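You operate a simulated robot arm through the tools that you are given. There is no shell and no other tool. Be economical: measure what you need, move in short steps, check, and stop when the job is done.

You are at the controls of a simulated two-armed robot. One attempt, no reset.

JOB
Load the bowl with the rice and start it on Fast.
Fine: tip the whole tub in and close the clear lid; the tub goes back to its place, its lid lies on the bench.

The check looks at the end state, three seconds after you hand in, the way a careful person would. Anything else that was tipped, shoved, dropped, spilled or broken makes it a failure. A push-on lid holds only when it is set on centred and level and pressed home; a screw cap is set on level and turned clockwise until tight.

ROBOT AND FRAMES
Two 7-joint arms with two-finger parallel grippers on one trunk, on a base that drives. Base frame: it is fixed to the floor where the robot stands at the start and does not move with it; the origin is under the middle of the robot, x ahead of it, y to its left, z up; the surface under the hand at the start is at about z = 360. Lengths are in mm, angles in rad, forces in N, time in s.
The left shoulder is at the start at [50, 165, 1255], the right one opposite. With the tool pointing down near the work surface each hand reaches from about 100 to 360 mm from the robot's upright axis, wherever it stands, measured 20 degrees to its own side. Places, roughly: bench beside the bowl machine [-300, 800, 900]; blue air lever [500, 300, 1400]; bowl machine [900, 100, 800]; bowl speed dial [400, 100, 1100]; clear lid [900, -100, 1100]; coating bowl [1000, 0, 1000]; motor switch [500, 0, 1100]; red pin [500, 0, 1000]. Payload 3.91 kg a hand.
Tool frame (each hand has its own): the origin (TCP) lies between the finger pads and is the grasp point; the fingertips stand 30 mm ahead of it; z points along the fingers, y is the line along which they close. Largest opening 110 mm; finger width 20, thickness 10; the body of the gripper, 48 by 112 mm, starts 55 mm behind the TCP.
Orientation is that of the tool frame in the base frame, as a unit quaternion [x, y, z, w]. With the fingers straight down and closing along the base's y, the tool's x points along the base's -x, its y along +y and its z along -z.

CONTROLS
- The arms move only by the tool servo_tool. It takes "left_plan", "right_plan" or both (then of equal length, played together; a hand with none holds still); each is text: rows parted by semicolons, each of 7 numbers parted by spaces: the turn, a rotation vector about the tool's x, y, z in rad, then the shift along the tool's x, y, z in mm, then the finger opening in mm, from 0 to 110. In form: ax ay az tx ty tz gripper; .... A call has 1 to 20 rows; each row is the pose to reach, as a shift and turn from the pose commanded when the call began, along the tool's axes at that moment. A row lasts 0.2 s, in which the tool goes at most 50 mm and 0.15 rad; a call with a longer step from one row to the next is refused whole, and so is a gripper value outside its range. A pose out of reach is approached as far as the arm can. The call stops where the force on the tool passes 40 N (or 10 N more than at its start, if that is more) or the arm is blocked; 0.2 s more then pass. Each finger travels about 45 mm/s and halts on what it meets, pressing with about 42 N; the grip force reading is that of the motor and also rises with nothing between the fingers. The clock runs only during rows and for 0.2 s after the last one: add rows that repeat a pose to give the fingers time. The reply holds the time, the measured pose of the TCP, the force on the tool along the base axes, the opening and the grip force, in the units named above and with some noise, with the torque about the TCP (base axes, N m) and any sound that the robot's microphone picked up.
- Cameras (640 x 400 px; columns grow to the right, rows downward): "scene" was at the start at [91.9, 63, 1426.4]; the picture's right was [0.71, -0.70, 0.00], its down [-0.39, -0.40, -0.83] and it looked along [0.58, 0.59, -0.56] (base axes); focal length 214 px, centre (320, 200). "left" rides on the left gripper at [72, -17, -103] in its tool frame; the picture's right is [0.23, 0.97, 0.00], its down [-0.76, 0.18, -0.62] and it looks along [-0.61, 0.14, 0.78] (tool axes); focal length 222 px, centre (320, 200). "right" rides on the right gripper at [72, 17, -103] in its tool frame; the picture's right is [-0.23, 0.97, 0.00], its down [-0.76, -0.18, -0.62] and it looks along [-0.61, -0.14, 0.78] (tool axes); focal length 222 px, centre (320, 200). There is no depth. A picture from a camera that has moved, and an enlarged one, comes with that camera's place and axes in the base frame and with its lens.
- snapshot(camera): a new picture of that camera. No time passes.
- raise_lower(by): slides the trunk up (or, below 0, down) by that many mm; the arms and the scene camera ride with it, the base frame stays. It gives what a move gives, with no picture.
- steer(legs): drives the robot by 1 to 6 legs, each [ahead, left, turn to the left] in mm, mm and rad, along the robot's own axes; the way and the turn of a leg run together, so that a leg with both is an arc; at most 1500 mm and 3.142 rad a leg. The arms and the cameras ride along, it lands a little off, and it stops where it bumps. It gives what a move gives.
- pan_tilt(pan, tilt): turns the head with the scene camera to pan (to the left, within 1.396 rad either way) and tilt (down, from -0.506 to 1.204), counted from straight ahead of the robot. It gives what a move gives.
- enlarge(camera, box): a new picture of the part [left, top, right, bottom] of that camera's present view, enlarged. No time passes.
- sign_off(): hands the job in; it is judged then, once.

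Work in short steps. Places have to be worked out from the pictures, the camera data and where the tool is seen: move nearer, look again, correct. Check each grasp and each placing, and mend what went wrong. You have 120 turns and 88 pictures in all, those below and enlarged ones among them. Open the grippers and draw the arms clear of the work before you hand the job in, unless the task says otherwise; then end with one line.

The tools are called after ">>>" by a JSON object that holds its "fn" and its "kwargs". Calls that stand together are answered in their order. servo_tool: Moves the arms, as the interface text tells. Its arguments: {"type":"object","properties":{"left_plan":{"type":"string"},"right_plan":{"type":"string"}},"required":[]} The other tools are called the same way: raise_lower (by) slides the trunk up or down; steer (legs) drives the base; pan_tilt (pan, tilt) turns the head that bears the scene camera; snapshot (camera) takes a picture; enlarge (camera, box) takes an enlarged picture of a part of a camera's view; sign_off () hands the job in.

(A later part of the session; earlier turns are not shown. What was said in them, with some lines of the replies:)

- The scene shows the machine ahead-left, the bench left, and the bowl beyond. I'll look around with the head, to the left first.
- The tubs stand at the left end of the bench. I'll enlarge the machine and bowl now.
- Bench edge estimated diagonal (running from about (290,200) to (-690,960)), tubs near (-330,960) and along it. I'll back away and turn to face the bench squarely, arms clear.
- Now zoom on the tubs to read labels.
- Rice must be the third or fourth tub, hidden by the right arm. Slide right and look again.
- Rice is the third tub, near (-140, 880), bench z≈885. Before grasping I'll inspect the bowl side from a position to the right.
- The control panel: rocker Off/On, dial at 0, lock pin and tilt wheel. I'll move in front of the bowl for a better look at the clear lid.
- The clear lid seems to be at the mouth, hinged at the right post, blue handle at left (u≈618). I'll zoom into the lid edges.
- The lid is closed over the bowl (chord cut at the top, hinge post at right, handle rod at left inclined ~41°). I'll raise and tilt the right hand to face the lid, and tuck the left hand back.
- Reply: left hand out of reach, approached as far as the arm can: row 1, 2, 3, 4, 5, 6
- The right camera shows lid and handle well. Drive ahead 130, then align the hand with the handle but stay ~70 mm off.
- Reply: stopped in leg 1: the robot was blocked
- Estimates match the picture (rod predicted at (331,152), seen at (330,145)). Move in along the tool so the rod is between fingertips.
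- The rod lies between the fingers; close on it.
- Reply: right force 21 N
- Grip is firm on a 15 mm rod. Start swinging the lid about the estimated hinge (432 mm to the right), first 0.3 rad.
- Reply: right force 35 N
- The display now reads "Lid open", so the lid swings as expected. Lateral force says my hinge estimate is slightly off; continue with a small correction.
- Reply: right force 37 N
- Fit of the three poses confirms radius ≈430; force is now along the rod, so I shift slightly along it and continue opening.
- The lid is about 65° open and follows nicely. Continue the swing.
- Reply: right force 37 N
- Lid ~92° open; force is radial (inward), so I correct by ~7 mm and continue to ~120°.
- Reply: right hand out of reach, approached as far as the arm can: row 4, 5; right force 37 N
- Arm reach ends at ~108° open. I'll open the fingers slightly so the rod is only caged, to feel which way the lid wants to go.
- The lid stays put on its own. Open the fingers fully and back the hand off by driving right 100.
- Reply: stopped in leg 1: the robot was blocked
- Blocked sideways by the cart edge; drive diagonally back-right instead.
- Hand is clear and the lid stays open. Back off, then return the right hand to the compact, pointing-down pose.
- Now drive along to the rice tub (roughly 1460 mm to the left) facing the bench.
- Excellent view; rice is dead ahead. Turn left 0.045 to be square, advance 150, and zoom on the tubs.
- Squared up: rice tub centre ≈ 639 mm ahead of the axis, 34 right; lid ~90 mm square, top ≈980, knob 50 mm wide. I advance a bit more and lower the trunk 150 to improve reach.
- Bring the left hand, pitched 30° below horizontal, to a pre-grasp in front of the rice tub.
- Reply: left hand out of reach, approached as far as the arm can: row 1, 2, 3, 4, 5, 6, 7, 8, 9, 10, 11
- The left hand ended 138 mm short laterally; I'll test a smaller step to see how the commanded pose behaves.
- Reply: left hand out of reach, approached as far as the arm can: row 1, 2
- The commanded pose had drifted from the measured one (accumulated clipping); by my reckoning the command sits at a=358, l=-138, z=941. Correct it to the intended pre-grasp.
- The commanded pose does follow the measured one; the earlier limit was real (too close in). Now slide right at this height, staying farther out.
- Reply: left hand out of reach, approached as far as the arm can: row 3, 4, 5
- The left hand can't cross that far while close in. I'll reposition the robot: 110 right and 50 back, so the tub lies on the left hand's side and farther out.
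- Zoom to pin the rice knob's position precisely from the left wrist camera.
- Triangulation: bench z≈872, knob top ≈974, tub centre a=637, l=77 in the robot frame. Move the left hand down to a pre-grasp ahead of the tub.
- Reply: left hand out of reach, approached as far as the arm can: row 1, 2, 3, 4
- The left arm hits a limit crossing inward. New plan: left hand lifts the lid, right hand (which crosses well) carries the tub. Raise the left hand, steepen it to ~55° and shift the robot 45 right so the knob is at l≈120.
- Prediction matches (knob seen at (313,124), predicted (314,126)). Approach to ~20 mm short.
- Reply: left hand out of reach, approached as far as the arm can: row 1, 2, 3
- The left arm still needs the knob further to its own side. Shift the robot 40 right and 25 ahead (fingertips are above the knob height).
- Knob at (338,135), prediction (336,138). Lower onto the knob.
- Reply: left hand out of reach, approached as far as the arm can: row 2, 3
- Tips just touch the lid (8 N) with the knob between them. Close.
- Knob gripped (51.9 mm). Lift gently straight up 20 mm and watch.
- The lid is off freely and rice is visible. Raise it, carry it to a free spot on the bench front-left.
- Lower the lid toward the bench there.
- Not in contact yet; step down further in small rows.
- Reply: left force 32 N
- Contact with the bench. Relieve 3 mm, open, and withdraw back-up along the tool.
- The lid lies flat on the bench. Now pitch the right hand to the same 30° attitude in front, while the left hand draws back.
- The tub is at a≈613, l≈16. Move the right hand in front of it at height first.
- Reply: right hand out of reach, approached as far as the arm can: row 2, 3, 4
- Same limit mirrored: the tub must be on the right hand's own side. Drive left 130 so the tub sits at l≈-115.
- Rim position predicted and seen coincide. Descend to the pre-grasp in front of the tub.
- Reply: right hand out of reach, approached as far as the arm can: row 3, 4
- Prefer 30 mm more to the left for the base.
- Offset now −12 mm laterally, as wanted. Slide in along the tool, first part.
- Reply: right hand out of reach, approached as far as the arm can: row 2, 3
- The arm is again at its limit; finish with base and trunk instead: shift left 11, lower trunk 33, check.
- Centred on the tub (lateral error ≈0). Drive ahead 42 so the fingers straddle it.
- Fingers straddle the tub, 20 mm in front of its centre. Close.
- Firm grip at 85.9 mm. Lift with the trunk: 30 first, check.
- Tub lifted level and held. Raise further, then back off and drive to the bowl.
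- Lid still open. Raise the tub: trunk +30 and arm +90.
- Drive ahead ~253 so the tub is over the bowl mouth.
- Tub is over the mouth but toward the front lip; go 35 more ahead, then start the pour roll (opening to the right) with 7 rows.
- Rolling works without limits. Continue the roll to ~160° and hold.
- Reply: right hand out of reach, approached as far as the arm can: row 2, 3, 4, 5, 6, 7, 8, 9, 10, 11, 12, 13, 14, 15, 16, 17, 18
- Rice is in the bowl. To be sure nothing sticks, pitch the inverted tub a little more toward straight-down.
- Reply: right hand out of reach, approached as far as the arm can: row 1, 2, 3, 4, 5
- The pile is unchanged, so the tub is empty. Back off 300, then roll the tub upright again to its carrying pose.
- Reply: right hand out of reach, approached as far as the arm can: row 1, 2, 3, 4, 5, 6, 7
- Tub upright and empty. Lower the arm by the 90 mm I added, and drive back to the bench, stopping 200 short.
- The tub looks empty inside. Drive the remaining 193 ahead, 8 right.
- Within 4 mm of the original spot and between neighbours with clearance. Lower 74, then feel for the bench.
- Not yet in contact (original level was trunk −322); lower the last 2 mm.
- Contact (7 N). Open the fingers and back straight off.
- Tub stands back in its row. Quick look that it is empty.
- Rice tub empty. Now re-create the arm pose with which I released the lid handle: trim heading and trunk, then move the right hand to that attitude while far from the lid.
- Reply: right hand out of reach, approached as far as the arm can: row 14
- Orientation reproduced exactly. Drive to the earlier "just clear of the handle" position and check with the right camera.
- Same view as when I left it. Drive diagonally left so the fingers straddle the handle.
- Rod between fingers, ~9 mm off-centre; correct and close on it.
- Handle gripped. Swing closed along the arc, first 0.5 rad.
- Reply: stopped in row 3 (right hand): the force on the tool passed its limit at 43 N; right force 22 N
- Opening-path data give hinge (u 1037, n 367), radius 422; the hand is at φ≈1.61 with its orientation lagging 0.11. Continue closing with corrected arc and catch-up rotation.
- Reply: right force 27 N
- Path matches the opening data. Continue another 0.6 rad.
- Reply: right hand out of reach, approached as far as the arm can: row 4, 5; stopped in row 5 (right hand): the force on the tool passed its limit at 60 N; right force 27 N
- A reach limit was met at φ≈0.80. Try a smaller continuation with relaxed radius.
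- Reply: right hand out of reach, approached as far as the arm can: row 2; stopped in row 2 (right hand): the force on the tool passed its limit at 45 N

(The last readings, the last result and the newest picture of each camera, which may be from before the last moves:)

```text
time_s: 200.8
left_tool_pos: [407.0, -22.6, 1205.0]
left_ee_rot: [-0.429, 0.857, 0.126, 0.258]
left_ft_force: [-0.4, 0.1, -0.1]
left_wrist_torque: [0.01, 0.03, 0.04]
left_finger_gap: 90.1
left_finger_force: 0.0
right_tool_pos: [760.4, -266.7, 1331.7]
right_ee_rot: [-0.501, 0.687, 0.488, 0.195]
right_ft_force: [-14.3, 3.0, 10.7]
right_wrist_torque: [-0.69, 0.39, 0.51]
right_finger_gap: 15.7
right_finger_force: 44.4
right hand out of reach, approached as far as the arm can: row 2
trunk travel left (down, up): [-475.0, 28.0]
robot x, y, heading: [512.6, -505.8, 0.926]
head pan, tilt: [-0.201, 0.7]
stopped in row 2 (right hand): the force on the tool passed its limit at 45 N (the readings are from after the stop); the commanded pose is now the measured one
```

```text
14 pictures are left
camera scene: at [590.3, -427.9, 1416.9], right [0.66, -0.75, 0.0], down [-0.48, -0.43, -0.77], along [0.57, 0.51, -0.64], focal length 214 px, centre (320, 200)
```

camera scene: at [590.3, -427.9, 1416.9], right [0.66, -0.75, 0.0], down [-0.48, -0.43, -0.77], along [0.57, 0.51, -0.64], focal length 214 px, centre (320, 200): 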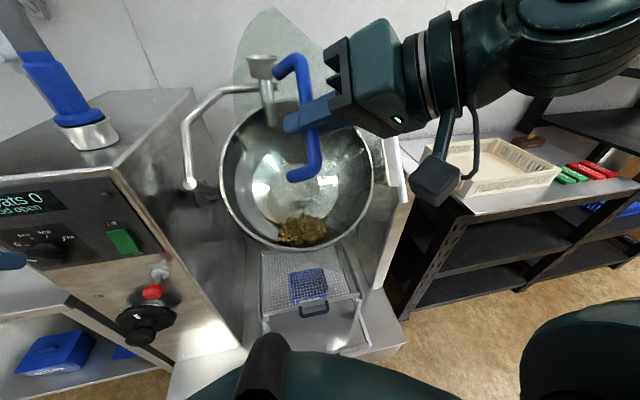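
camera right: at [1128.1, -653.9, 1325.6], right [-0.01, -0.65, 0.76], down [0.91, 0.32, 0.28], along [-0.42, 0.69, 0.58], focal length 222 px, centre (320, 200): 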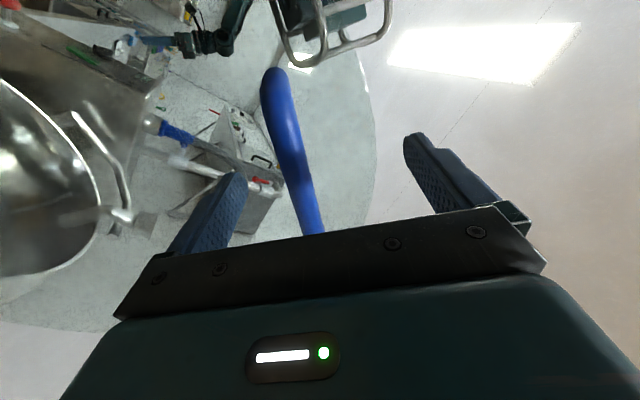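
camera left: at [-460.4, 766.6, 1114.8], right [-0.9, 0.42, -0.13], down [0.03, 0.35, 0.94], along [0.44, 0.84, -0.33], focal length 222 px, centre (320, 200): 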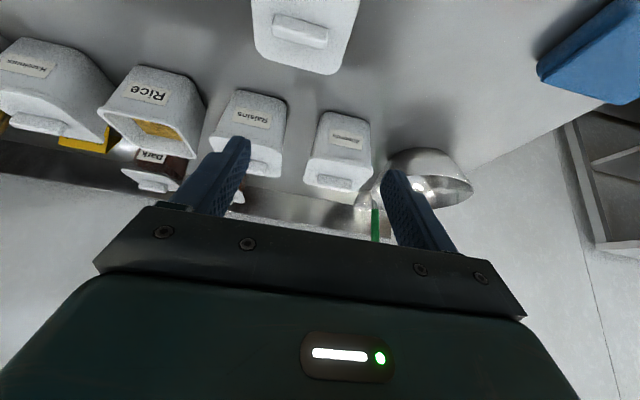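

Joint limit. I'll loosen the grip (cage only) to see whether the lid stays at this angle.

>>> {"fn": "servo_tool", "kwargs": {"right_plan": "0 0 0 0 0 0 22; 0 0 0 0 0 0 30; 0 0 0 0 0 0 30"}}

>>> {"fn": "snapshot", "kwargs": {"camera": "right"}}

```text
time_s: 201.6
left_tool_pos: [409.0, -22.3, 1205.2]
left_ee_rot: [-0.428, 0.857, 0.126, 0.257]
left_ft_force: [-0.4, 0.6, 0.5]
left_wrist_torque: [0.02, 0.03, 0.0]
left_finger_gap: 90.0
left_finger_force: 0.1
right_tool_pos: [764.9, -265.7, 1330.1]
right_ee_rot: [-0.498, 0.691, 0.487, 0.194]
right_ft_force: [0.2, 0.3, -0.2]
right_wrist_torque: [0.03, 0.05, 0.0]
right_finger_gap: 30.1
right_finger_force: 0.1
trunk travel left (down, up): [-475.0, 28.0]
robot x, y, heading: [515.9, -506.9, 0.927]
head pan, tilt: [-0.201, 0.7]
```

```text
13 pictures are left
camera right: at [741.8, -390.7, 1330.4], right [-0.76, 0.14, 0.64], down [0.62, -0.16, 0.77], along [0.21, 0.98, 0.04], focal length 222 px, centre (320, 200)
```

right: 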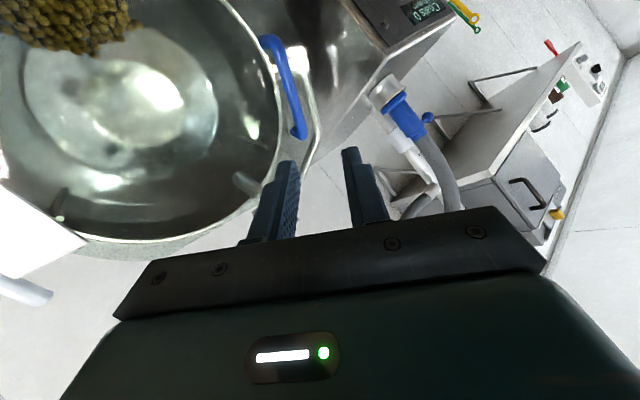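

The lid swung shut by itself. Back off and verify.

>>> {"fn": "steer", "kwargs": {"legs": [[-130, 0, 0]]}}

>>> {"fn": "pan_tilt", "kwargs": {"pan": 0.0, "tilt": 0.5}}

>>> {"fn": "snapshot", "kwargs": {"camera": "scene"}}

```text
time_s: 202.9
left_tool_pos: [331.4, -124.7, 1206.8]
left_ee_rot: [-0.428, 0.857, 0.127, 0.258]
left_ft_force: [-0.4, -0.7, 0.8]
left_wrist_torque: [-0.01, 0.0, -0.01]
left_finger_gap: 90.1
left_finger_force: 0.0
right_tool_pos: [687.6, -368.1, 1330.2]
right_ee_rot: [-0.499, 0.689, 0.488, 0.195]
right_ft_force: [0.0, -0.8, -0.7]
right_wrist_torque: [-0.03, 0.04, -0.04]
right_finger_gap: 30.0
right_finger_force: 0.1
trunk travel left (down, up): [-475.0, 28.0]
robot x, y, heading: [434.1, -613.4, 0.927]
head pan, tilt: [-0.201, 0.7]
```

```text
time_s: 203.6
left_tool_pos: [332.4, -123.3, 1206.9]
left_ee_rot: [-0.43, 0.856, 0.127, 0.256]
left_ft_force: [0.5, -1.0, 0.5]
left_wrist_torque: [0.0, 0.0, -0.01]
left_finger_gap: 89.9
left_finger_force: 0.1
right_tool_pos: [688.8, -367.5, 1330.2]
right_ee_rot: [-0.499, 0.69, 0.487, 0.194]
right_ft_force: [0.4, -0.5, -0.4]
right_wrist_torque: [-0.01, 0.04, -0.01]
right_finger_gap: 30.1
right_finger_force: 0.0
trunk travel left (down, up): [-475.0, 28.0]
robot x, y, heading: [434.7, -612.5, 0.927]
head pan, tilt: [0.0, 0.499]
```

```text
12 pictures are left
camera scene: at [507.7, -512.8, 1434.5], right [0.8, -0.6, 0.0], down [-0.29, -0.38, -0.88], along [0.53, 0.7, -0.48], focal length 214 px, centre (320, 200)
```

scene: 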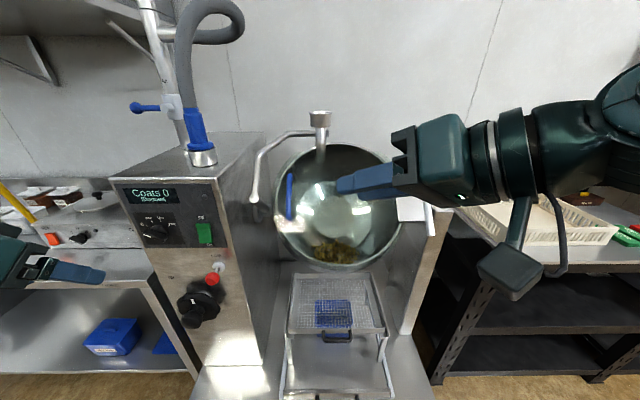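

Display shows "Stopped" – the lid is closed with rice in. Zoom on the panel for the dial and switch.

>>> {"fn": "enlarge", "kwargs": {"camera": "scene", "box": [110, 175, 230, 255]}}

```text
5.00 times, centred on (170, 215) of scene
camera zoom: at [507.7, -512.8, 1434.5], right [0.8, -0.6, 0.0], down [-0.29, -0.38, -0.88], along [0.53, 0.7, -0.48], focal length 1072 px, centre (1070, 125)
```

zoom: 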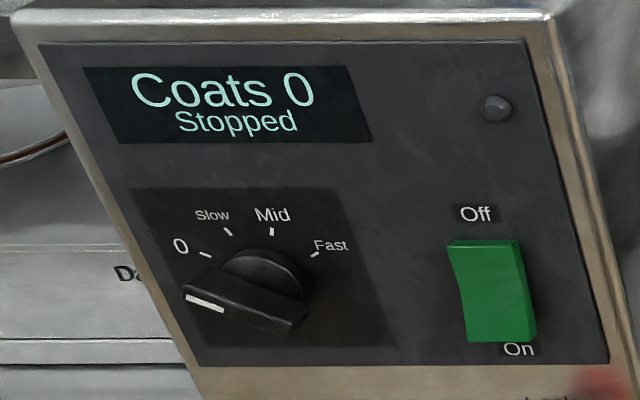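

Triangulated: dial at (443,111,1092), rocker at (539,47,1077), panel plane v≈353. Position the robot so both are on the left hand's side, and turn the left hand horizontal.

>>> {"fn": "steer", "kwargs": {"legs": [[60, 125, 0.013]]}}

>>> {"fn": "servo_tool", "kwargs": {"left_plan": "0 -0.14 0 0 0 -5 60; 0 -0.28 0 0 0 -10 30; 0 -0.42 0 0 0 -15 0; 0 -0.56 0 0 0 -20 0; 0 -0.7 0 5 0 -20 0; 0 -0.84 0 15 0 -20 0; 0 -0.99 0 25 0 -20 0"}}

>>> {"fn": "snapshot", "kwargs": {"camera": "left"}}

```text
time_s: 205.3
left_tool_pos: [264.1, -4.0, 1205.3]
left_ee_rot: [-0.436, 0.854, 0.128, 0.255]
left_ft_force: [-0.4, 0.4, -0.8]
left_wrist_torque: [-0.02, -0.04, 0.0]
left_finger_gap: 90.0
left_finger_force: 0.1
right_tool_pos: [623.9, -243.2, 1330.1]
right_ee_rot: [-0.503, 0.687, 0.488, 0.191]
right_ft_force: [0.3, 0.0, 0.4]
right_wrist_torque: [0.06, -0.02, 0.01]
right_finger_gap: 30.4
right_finger_force: 0.0
trunk travel left (down, up): [-475.0, 28.0]
robot x, y, heading: [376.5, -490.1, 0.938]
head pan, tilt: [0.0, 0.499]
```

```text
time_s: 206.9
left_tool_pos: [211.0, 21.7, 1187.2]
left_ee_rot: [-0.319, 0.631, 0.318, 0.632]
left_ft_force: [0.2, 0.0, 0.4]
left_wrist_torque: [0.0, -0.03, 0.01]
left_finger_gap: 0.2
left_finger_force: 38.0
left hand out of reach, approached as far as the arm can: row 2, 3, 4, 5, 6, 7
right_tool_pos: [622.9, -244.4, 1329.4]
right_ee_rot: [-0.503, 0.687, 0.488, 0.19]
right_ft_force: [0.1, 0.0, 0.4]
right_wrist_torque: [-0.01, -0.01, 0.01]
right_finger_gap: 29.9
right_finger_force: 0.2
trunk travel left (down, up): [-475.0, 28.0]
robot x, y, heading: [373.7, -486.9, 0.942]
head pan, tilt: [0.0, 0.499]
```

```text
10 pictures are left
camera left: at [164.5, -72.5, 1115.7], right [-0.78, 0.58, -0.23], down [-0.52, -0.4, 0.76], along [0.35, 0.71, 0.61], focal length 222 px, centre (320, 200)
```

left: 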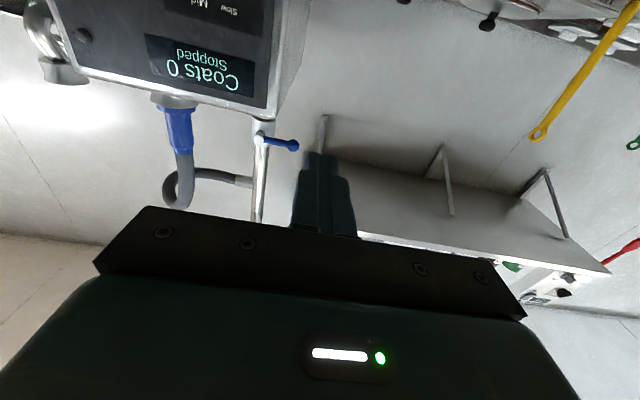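

Left hand is horizontal. Computed tick angles: 0 at 147°, Fast at 33° about dial centre (u 293, z 1088), so a clockwise turn of ~2.0 rad. Move to a pre-grasp with the hand rolled −1.03 so the fingers straddle the bar.

>>> {"fn": "servo_tool", "kwargs": {"left_plan": "0 0 -0.13 12 -17 13 20; 0 0 -0.26 25 -34 26 30; 0 0 -0.39 37 -51 39 40; 0 0 -0.52 50 -68 52 50; 0 0 -0.65 62 -85 65 50; 0 0 -0.78 75 -102 78 50; 0 0 -0.91 87 -119 91 50; 0 0 -1.0 99 -135 100 50"}}

>>> {"fn": "snapshot", "kwargs": {"camera": "left"}}

```text
time_s: 208.8
left_tool_pos: [292.1, 27.5, 1131.8]
left_ee_rot: [-0.584, 0.398, -0.025, 0.706]
left_ft_force: [-0.3, -0.3, -0.6]
left_wrist_torque: [0.01, 0.03, 0.02]
left_finger_gap: 50.0
left_finger_force: 0.0
left hand out of reach, approached as far as the arm can: row 1, 2, 3, 4, 5, 6, 7, 8
right_tool_pos: [624.2, -244.9, 1329.7]
right_ee_rot: [-0.503, 0.687, 0.488, 0.19]
right_ft_force: [-0.5, 0.7, 0.3]
right_wrist_torque: [0.0, 0.02, 0.0]
right_finger_gap: 30.1
right_finger_force: 0.0
trunk travel left (down, up): [-475.0, 28.0]
robot x, y, heading: [374.3, -489.2, 0.945]
head pan, tilt: [0.0, 0.499]
```

```text
9 pictures are left
camera left: at [287.7, -97.9, 1107.8], right [-0.27, 0.19, -0.94], down [-0.96, -0.07, 0.26], along [-0.01, 0.98, 0.2], focal length 222 px, centre (320, 200)
```

left: 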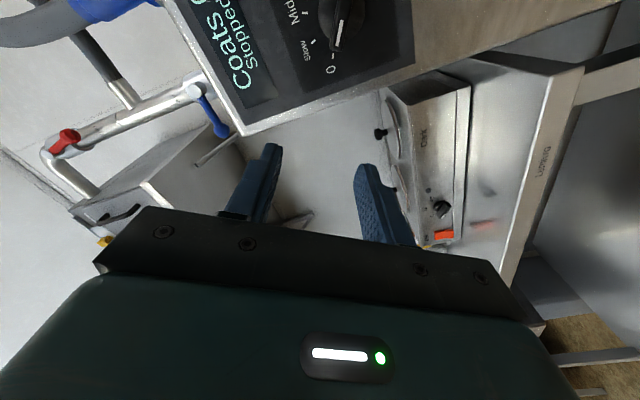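

Short of target by (u 73, v 55, z −44). Continue there in tool axes.

>>> {"fn": "servo_tool", "kwargs": {"left_plan": "0 0 0 15 0 30 50; 0 0 0 35 -1 50 50; 0 0 0 60 -1 55 50; 0 0 -0.03 85 -2 55 50; 0 0 -0.03 85 -2 55 50"}}

```text
time_s: 209.9
left_tool_pos: [290.8, 27.2, 1131.1]
left_ee_rot: [-0.59, 0.39, -0.034, 0.706]
left_ft_force: [-1.1, 0.7, 1.0]
left_wrist_torque: [-0.01, 0.02, 0.02]
left_finger_gap: 50.0
left_finger_force: 0.1
left hand out of reach, approached as far as the arm can: row 1, 2, 3, 4, 5
right_tool_pos: [623.1, -242.9, 1329.5]
right_ee_rot: [-0.504, 0.687, 0.488, 0.19]
right_ft_force: [-0.5, -0.3, -0.1]
right_wrist_torque: [-0.01, 0.0, 0.0]
right_finger_gap: 30.0
right_finger_force: 0.1
trunk travel left (down, up): [-475.0, 28.0]
robot x, y, heading: [373.9, -485.1, 0.944]
head pan, tilt: [0.0, 0.499]
```

The left arm is stuck in a cramped posture (too close to the body). Back the base off and left, then unroll and extend the arm.

>>> {"fn": "steer", "kwargs": {"legs": [[-70, 128, 0]]}}

>>> {"fn": "servo_tool", "kwargs": {"left_plan": "0 0 0.14 0 0 20 50; 0 0 0.28 0 0 40 50; 0 0 0.42 0 0 60 50; 0 0 0.56 0 0 80 50; 0 0 0.7 10 0 100 50; 0 0 0.84 20 0 120 50; 0 0 0.98 30 0 140 50"}}

```text
time_s: 211.7
left_tool_pos: [145.3, 48.2, 1131.7]
left_ee_rot: [-0.591, 0.389, -0.033, 0.706]
left_ft_force: [0.9, -0.1, -0.6]
left_wrist_torque: [0.0, -0.03, 0.01]
left_finger_gap: 50.1
left_finger_force: 0.1
right_tool_pos: [477.3, -223.6, 1330.6]
right_ee_rot: [-0.504, 0.687, 0.489, 0.19]
right_ft_force: [-0.8, 0.9, -0.1]
right_wrist_torque: [-0.01, -0.02, -0.04]
right_finger_gap: 29.7
right_finger_force: 0.0
trunk travel left (down, up): [-475.0, 28.0]
robot x, y, heading: [229.5, -468.1, 0.942]
head pan, tilt: [0.0, 0.499]
```

```text
time_s: 213.3
left_tool_pos: [248.7, 145.0, 1116.1]
left_ee_rot: [-0.337, 0.622, 0.303, 0.638]
left_ft_force: [-0.2, -0.7, 0.1]
left_wrist_torque: [-0.02, 0.02, 0.0]
left_finger_gap: 50.0
left_finger_force: 0.0
left hand out of reach, approached as far as the arm can: row 1
right_tool_pos: [477.7, -223.0, 1329.7]
right_ee_rot: [-0.504, 0.686, 0.489, 0.19]
right_ft_force: [0.5, 0.0, -0.4]
right_wrist_torque: [-0.02, 0.0, 0.02]
right_finger_gap: 30.0
right_finger_force: 0.1
trunk travel left (down, up): [-475.0, 28.0]
robot x, y, heading: [229.3, -469.5, 0.946]
head pan, tilt: [0.0, 0.499]
```

Unstuck. Slide right to be in front of the dial, then roll.

>>> {"fn": "servo_tool", "kwargs": {"left_plan": "0 0 0 7 -40 -10 50; 0 0 0 14 -85 -19 50; 0 0 0 21 -130 -19 50; 0 0 0 28 -177 -19 50"}}

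>>> {"fn": "servo_tool", "kwargs": {"left_plan": "0 0 -0.14 0 0 0 50; 0 0 -0.28 0 0 0 50; 0 0 -0.42 0 0 0 50; 0 0 -0.56 0 0 0 50; 0 0 -0.7 0 0 0 50; 0 0 -0.84 0 0 0 50; 0 0 -0.96 0 0 0 50"}}

>>> {"fn": "snapshot", "kwargs": {"camera": "left"}}

```text
time_s: 214.3
left_tool_pos: [380.4, 23.9, 1096.9]
left_ee_rot: [-0.337, 0.622, 0.303, 0.639]
left_ft_force: [0.9, -0.2, -0.5]
left_wrist_torque: [-0.01, 0.04, 0.0]
left_finger_gap: 49.8
left_finger_force: 0.1
right_tool_pos: [478.1, -223.8, 1329.8]
right_ee_rot: [-0.504, 0.686, 0.49, 0.191]
right_ft_force: [-0.2, 0.3, 0.4]
right_wrist_torque: [0.02, -0.01, 0.01]
right_finger_gap: 29.9
right_finger_force: 0.1
trunk travel left (down, up): [-475.0, 28.0]
robot x, y, heading: [228.0, -465.6, 0.946]
head pan, tilt: [0.0, 0.499]
```

```text
time_s: 215.9
left_tool_pos: [382.2, 23.7, 1099.5]
left_ee_rot: [-0.587, 0.395, -0.028, 0.706]
left_ft_force: [-0.8, 0.8, 0.0]
left_wrist_torque: [-0.01, 0.0, -0.01]
left_finger_gap: 50.0
left_finger_force: 0.1
right_tool_pos: [478.0, -223.8, 1330.9]
right_ee_rot: [-0.504, 0.686, 0.489, 0.191]
right_ft_force: [-0.3, 0.4, 0.0]
right_wrist_torque: [0.0, 0.03, 0.02]
right_finger_gap: 30.0
right_finger_force: 0.0
trunk travel left (down, up): [-475.0, 28.0]
robot x, y, heading: [228.5, -469.1, 0.942]
head pan, tilt: [0.0, 0.499]
```

```text
8 pictures are left
camera left: at [377.8, -101.3, 1074.3], right [-0.26, 0.19, -0.95], down [-0.97, -0.07, 0.25], along [-0.02, 0.98, 0.2], focal length 222 px, centre (320, 200)
```

left: 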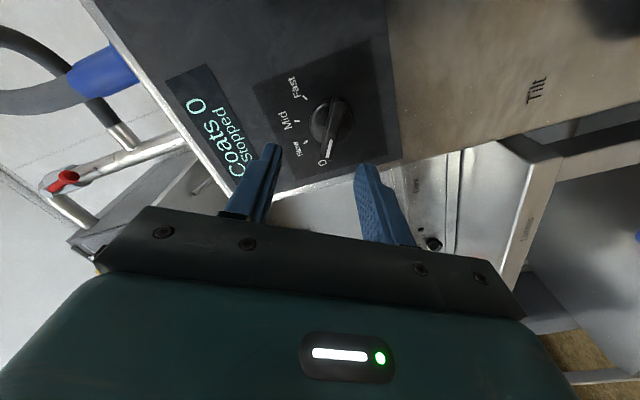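

The bar is aligned with the fingers; knob centre is offset (x +8, y +9) in tool axes. Approach straddling the bar.

>>> {"fn": "servo_tool", "kwargs": {"left_plan": "0 0 0 8 9 20 50; 0 0 0 8 9 45 50; 0 0 0 8 9 58 50; 0 0 0 8 9 70 50"}}

>>> {"fn": "snapshot", "kwargs": {"camera": "left"}}

```text
time_s: 216.9
left_tool_pos: [425.0, 80.6, 1085.2]
left_ee_rot: [-0.587, 0.395, -0.025, 0.706]
left_ft_force: [-0.5, 0.0, 0.0]
left_wrist_torque: [-0.05, 0.0, 0.01]
left_finger_gap: 50.2
left_finger_force: 0.1
right_tool_pos: [478.4, -222.8, 1330.2]
right_ee_rot: [-0.504, 0.686, 0.489, 0.19]
right_ft_force: [0.0, 0.2, 0.2]
right_wrist_torque: [-0.02, 0.0, 0.0]
right_finger_gap: 30.1
right_finger_force: 0.1
trunk travel left (down, up): [-475.0, 28.0]
robot x, y, heading: [226.5, -468.9, 0.944]
head pan, tilt: [0.0, 0.499]
```

```text
7 pictures are left
camera left: at [420.9, -44.5, 1061.6], right [-0.26, 0.19, -0.95], down [-0.97, -0.07, 0.25], along [-0.01, 0.98, 0.2], focal length 222 px, centre (320, 200)
```

left: 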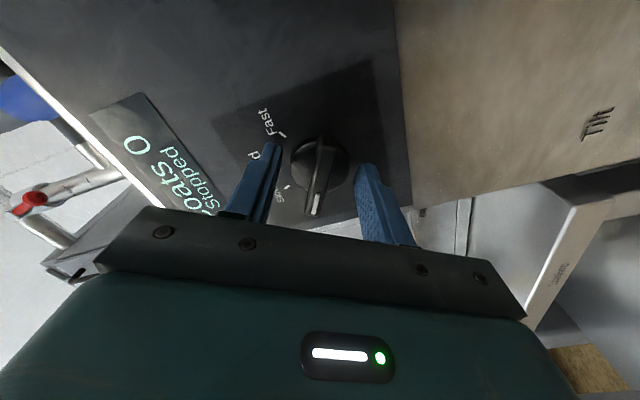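

The bar is centred between the fingers. Close on it.

>>> {"fn": "servo_tool", "kwargs": {"left_plan": "0 0 0 0 0 0 35; 0 0 0 0 0 0 20; 0 0 0 0 0 0 5; 0 0 0 0 0 0 5"}}

```text
time_s: 217.9
left_tool_pos: [424.1, 81.3, 1084.0]
left_ee_rot: [-0.587, 0.396, -0.026, 0.706]
left_ft_force: [-1.6, 1.6, -3.5]
left_wrist_torque: [-0.05, 0.04, 0.27]
left_finger_gap: 41.5
left_finger_force: 45.4
right_tool_pos: [476.8, -222.7, 1331.2]
right_ee_rot: [-0.504, 0.686, 0.488, 0.19]
right_ft_force: [0.2, -0.7, 0.0]
right_wrist_torque: [-0.01, -0.03, -0.03]
right_finger_gap: 30.3
right_finger_force: 0.0
trunk travel left (down, up): [-475.0, 28.0]
robot x, y, heading: [228.6, -466.7, 0.946]
head pan, tilt: [0.0, 0.499]
```

Fingers grip the knob's round base (41.5 mm). Try turning it clockwise 0.65 rad.

>>> {"fn": "servo_tool", "kwargs": {"left_plan": "0 0 0.13 0 0 0 5; 0 0 0.26 0 0 0 5; 0 0 0.39 0 0 0 5; 0 0 0.52 0 0 0 5; 0 0 0.66 0 0 0 5"}}

>>> {"fn": "snapshot", "kwargs": {"camera": "left"}}

```text
time_s: 219.1
left_tool_pos: [421.9, 82.9, 1081.7]
left_ee_rot: [-0.428, 0.566, 0.205, 0.674]
left_ft_force: [-11.3, 9.9, -12.9]
left_wrist_torque: [0.28, -0.33, 0.72]
left_finger_gap: 41.5
left_finger_force: 44.9
right_tool_pos: [476.2, -221.2, 1329.0]
right_ee_rot: [-0.505, 0.686, 0.488, 0.191]
right_ft_force: [-0.4, -0.9, -0.3]
right_wrist_torque: [0.01, -0.03, 0.0]
right_finger_gap: 30.0
right_finger_force: 0.0
trunk travel left (down, up): [-475.0, 28.0]
robot x, y, heading: [227.3, -470.6, 0.944]
head pan, tilt: [0.0, 0.499]
```

```text
6 pictures are left
camera left: at [394.7, -25.8, 1021.4], right [-0.68, 0.49, -0.55], down [-0.71, -0.25, 0.66], along [0.18, 0.84, 0.52], focal length 222 px, centre (320, 200)
```

left: 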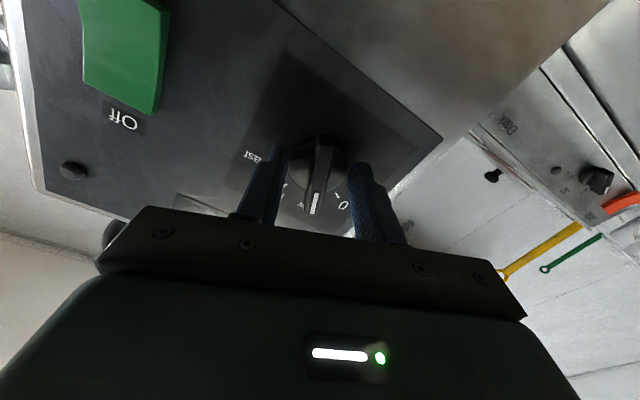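

The knob turns with the hand (now near Slow). Continue to Fast: 1.36 rad more.

>>> {"fn": "servo_tool", "kwargs": {"left_plan": "0 0 0.136 2 4 0 5; 0 0 0.272 2 4 0 5; 0 0 0.408 2 4 0 5; 0 0 0.544 2 4 0 5; 0 0 0.68 2 4 0 5; 0 0 0.816 2 4 0 5; 0 0 0.952 2 4 0 5; 0 0 1.088 2 4 0 5; 0 0 1.224 2 4 0 5; 0 0 1.36 2 4 0 5"}}

>>> {"fn": "enlarge", "kwargs": {"camera": "scene", "box": [150, 160, 330, 280]}}

```text
time_s: 221.3
left_tool_pos: [416.9, 86.2, 1084.6]
left_ee_rot: [0.019, 0.705, 0.588, 0.397]
left_ft_force: [-14.2, 22.7, 9.4]
left_wrist_torque: [0.15, -0.2, 0.17]
left_finger_gap: 41.5
left_finger_force: 45.1
right_tool_pos: [476.4, -221.4, 1330.7]
right_ee_rot: [-0.505, 0.686, 0.488, 0.19]
right_ft_force: [-0.1, -0.1, 0.0]
right_wrist_torque: [0.05, 0.0, -0.03]
right_finger_gap: 29.9
right_finger_force: 0.1
trunk travel left (down, up): [-475.0, 28.0]
robot x, y, heading: [228.1, -468.6, 0.94]
head pan, tilt: [0.0, 0.499]
```

```text
3.33 times, centred on (240, 220) of scene
camera zoom: at [296.4, -368.4, 1434.7], right [0.81, -0.59, 0.0], down [-0.28, -0.39, -0.88], along [0.52, 0.71, -0.48], focal length 715 px, centre (587, 133)
```

zoom: 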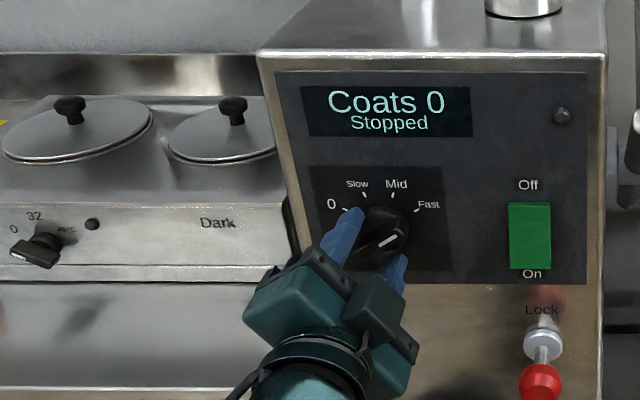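

The pointer is at Fast. Release, withdraw 90 mm, and unroll the hand with fingers closing.

>>> {"fn": "servo_tool", "kwargs": {"left_plan": "0 0 0 0 0 0 50; 0 0 0 0 0 0 60; 0 0 0 0 0 0 60; 0 0 0 0 0 -30 60; 0 0 0 0 0 -60 60; 0 0 0 0 0 -90 60; 0 0 -0.14 0 0 -90 40; 0 0 -0.28 0 0 -90 20; 0 0 -0.42 0 0 -90 0; 0 0 -0.56 0 0 -90 0; 0 0 -0.7 0 0 -90 0; 0 0 -0.84 0 0 -90 0; 0 0 -0.97 0 0 -90 0"}}

>>> {"fn": "steer", "kwargs": {"legs": [[0, -112, 0]]}}

```text
time_s: 224.1
left_tool_pos: [359.1, 16.3, 1081.5]
left_ee_rot: [-0.289, 0.644, 0.35, 0.616]
left_ft_force: [-0.2, -0.9, 0.7]
left_wrist_torque: [-0.02, -0.01, 0.01]
left_finger_gap: 0.0
left_finger_force: 37.8
right_tool_pos: [478.0, -223.3, 1329.8]
right_ee_rot: [-0.503, 0.687, 0.488, 0.191]
right_ft_force: [-0.5, -0.6, 0.6]
right_wrist_torque: [-0.05, -0.02, 0.01]
right_finger_gap: 30.3
right_finger_force: 0.1
trunk travel left (down, up): [-475.0, 28.0]
robot x, y, heading: [230.2, -465.9, 0.943]
head pan, tilt: [0.0, 0.499]
```

```text
time_s: 225.8
left_tool_pos: [448.8, -48.0, 1079.0]
left_ee_rot: [-0.29, 0.645, 0.351, 0.614]
left_ft_force: [0.1, -0.3, 0.1]
left_wrist_torque: [0.0, -0.01, 0.01]
left_finger_gap: 0.0
left_finger_force: 37.4
right_tool_pos: [566.6, -288.8, 1330.2]
right_ee_rot: [-0.504, 0.686, 0.489, 0.19]
right_ft_force: [0.1, -0.3, -0.9]
right_wrist_torque: [0.0, 0.01, 0.02]
right_finger_gap: 30.0
right_finger_force: 0.0
trunk travel left (down, up): [-475.0, 28.0]
robot x, y, heading: [318.5, -531.5, 0.942]
head pan, tilt: [0.0, 0.499]
```

Dial left at Fast. Line up the closed fingertips with the lower "On" end of the rocker and press forward in small steps.

>>> {"fn": "servo_tool", "kwargs": {"left_plan": "0 0 0 8 -10 25 0; 0 0 0 19 -20 50 0; 0 0 0 19 -20 70 0; 0 0 0 19 -20 78 0; 0 0 0 19 -20 84 0; 0 0 0 19 -20 89 0; 0 0 0 19 -20 94 0; 0 0 0 19 -20 98 0"}}

>>> {"fn": "enlarge", "kwargs": {"camera": "scene", "box": [150, 160, 330, 280]}}

```text
time_s: 227.6
left_tool_pos: [501.7, 26.9, 1047.2]
left_ee_rot: [-0.269, 0.66, 0.373, 0.594]
left_ft_force: [-14.2, -23.3, -4.9]
left_wrist_torque: [0.13, 0.07, -0.16]
left_finger_gap: 0.0
left_finger_force: 37.6
right_tool_pos: [565.3, -291.1, 1331.5]
right_ee_rot: [-0.504, 0.685, 0.49, 0.191]
right_ft_force: [-0.5, 1.0, -0.5]
right_wrist_torque: [0.01, 0.01, 0.01]
right_finger_gap: 30.0
right_finger_force: 0.0
trunk travel left (down, up): [-475.0, 28.0]
robot x, y, heading: [317.1, -533.0, 0.945]
head pan, tilt: [0.0, 0.499]
```

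```text
3.33 times, centred on (240, 220) of scene
camera zoom: at [386.1, -438.6, 1434.8], right [0.81, -0.59, 0.0], down [-0.28, -0.39, -0.88], along [0.52, 0.71, -0.48], focal length 715 px, centre (587, 133)
```

zoom: 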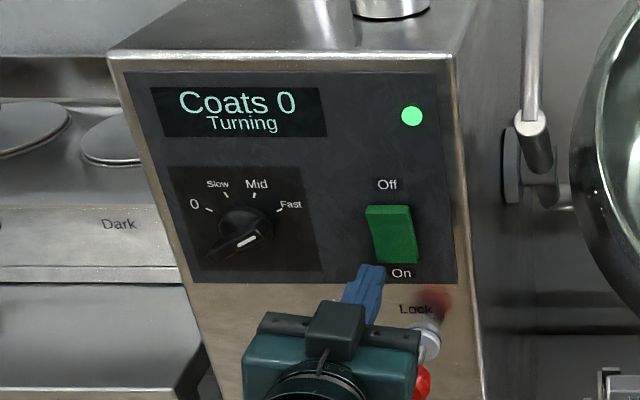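

"Turning" with the lamp lit, dial at Fast. Withdraw the hand straight back and drive clear.

>>> {"fn": "servo_tool", "kwargs": {"left_plan": "0 0 0 0 0 -20 0; 0 0 0 0 0 -60 0; 0 0 0 0 0 -100 20; 0 0 0 0 0 -120 60; 0 0 0 0 0 -120 90", "right_plan": "0 0 0 0 0 0 60; 0 0 0 0 0 0 80; 0 0 0 0 0 0 90; 0 0 0 0 0 0 90; 0 0 0 0 0 0 90"}}

>>> {"fn": "steer", "kwargs": {"legs": [[-200, 0, 0]]}}

>>> {"fn": "snapshot", "kwargs": {"camera": "scene"}}

>>> {"fn": "enlarge", "kwargs": {"camera": "scene", "box": [180, 130, 420, 280]}}

```text
time_s: 228.8
left_tool_pos: [440.9, -62.2, 1060.1]
left_ee_rot: [-0.247, 0.655, 0.385, 0.602]
left_ft_force: [-0.2, 0.5, -0.6]
left_wrist_torque: [0.02, 0.02, -0.01]
left_finger_gap: 65.9
left_finger_force: 0.1
right_tool_pos: [566.4, -288.2, 1330.1]
right_ee_rot: [-0.504, 0.686, 0.489, 0.191]
right_ft_force: [0.9, -0.2, 0.3]
right_wrist_torque: [0.05, -0.02, 0.0]
right_finger_gap: 90.1
right_finger_force: 0.1
trunk travel left (down, up): [-475.0, 28.0]
robot x, y, heading: [317.5, -529.4, 0.943]
head pan, tilt: [0.0, 0.499]
```

```text
time_s: 230.3
left_tool_pos: [324.5, -223.0, 1059.6]
left_ee_rot: [-0.246, 0.656, 0.383, 0.601]
left_ft_force: [-0.1, -0.2, 0.3]
left_wrist_torque: [-0.04, 0.01, -0.02]
left_finger_gap: 89.9
left_finger_force: 0.1
right_tool_pos: [451.2, -446.4, 1329.4]
right_ee_rot: [-0.504, 0.686, 0.489, 0.192]
right_ft_force: [-0.1, -0.7, 0.7]
right_wrist_torque: [-0.04, -0.01, 0.0]
right_finger_gap: 89.9
right_finger_force: 0.1
trunk travel left (down, up): [-475.0, 28.0]
robot x, y, heading: [201.0, -693.4, 0.944]
head pan, tilt: [0.0, 0.499]
```

```text
3 pictures are left
camera scene: at [272.5, -594.6, 1434.7], right [0.81, -0.59, 0.0], down [-0.28, -0.39, -0.88], along [0.52, 0.71, -0.48], focal length 214 px, centre (320, 200)
```

scene: 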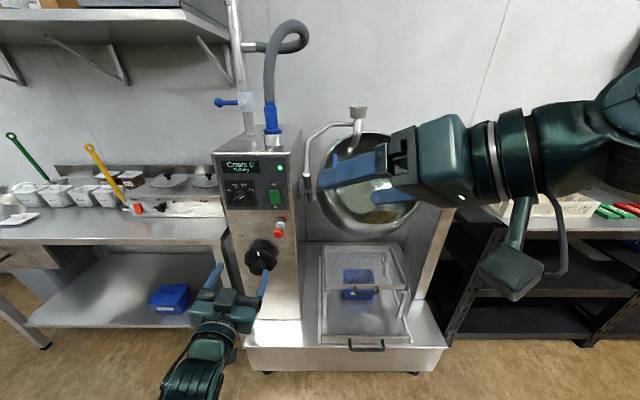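

```text
2.67 times, centred on (300, 205) of scene
camera zoom: at [272.5, -594.6, 1434.7], right [0.81, -0.59, 0.0], down [-0.28, -0.39, -0.88], along [0.52, 0.71, -0.48], focal length 572 px, centre (373, 187)
```

zoom: 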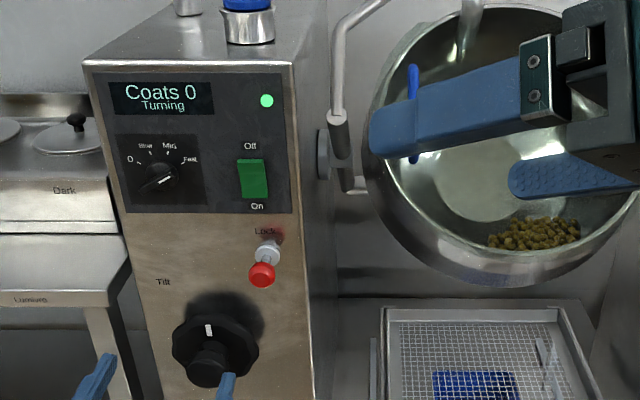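

The bowl is turning on Fast with the rice in it and the lid closed. The empty tub is back in its place, its lid lies on the bench, and both hands are clear, so I'm handing in.

>>> {"fn": "sign_off", "kwargs": {}}

```text
The job is handed in.
```

The whole tub of rice is in the bowl, the clear lid is closed and the machine is turning on Fast; the empty tub is back in its place, with its lid lying on the bench.
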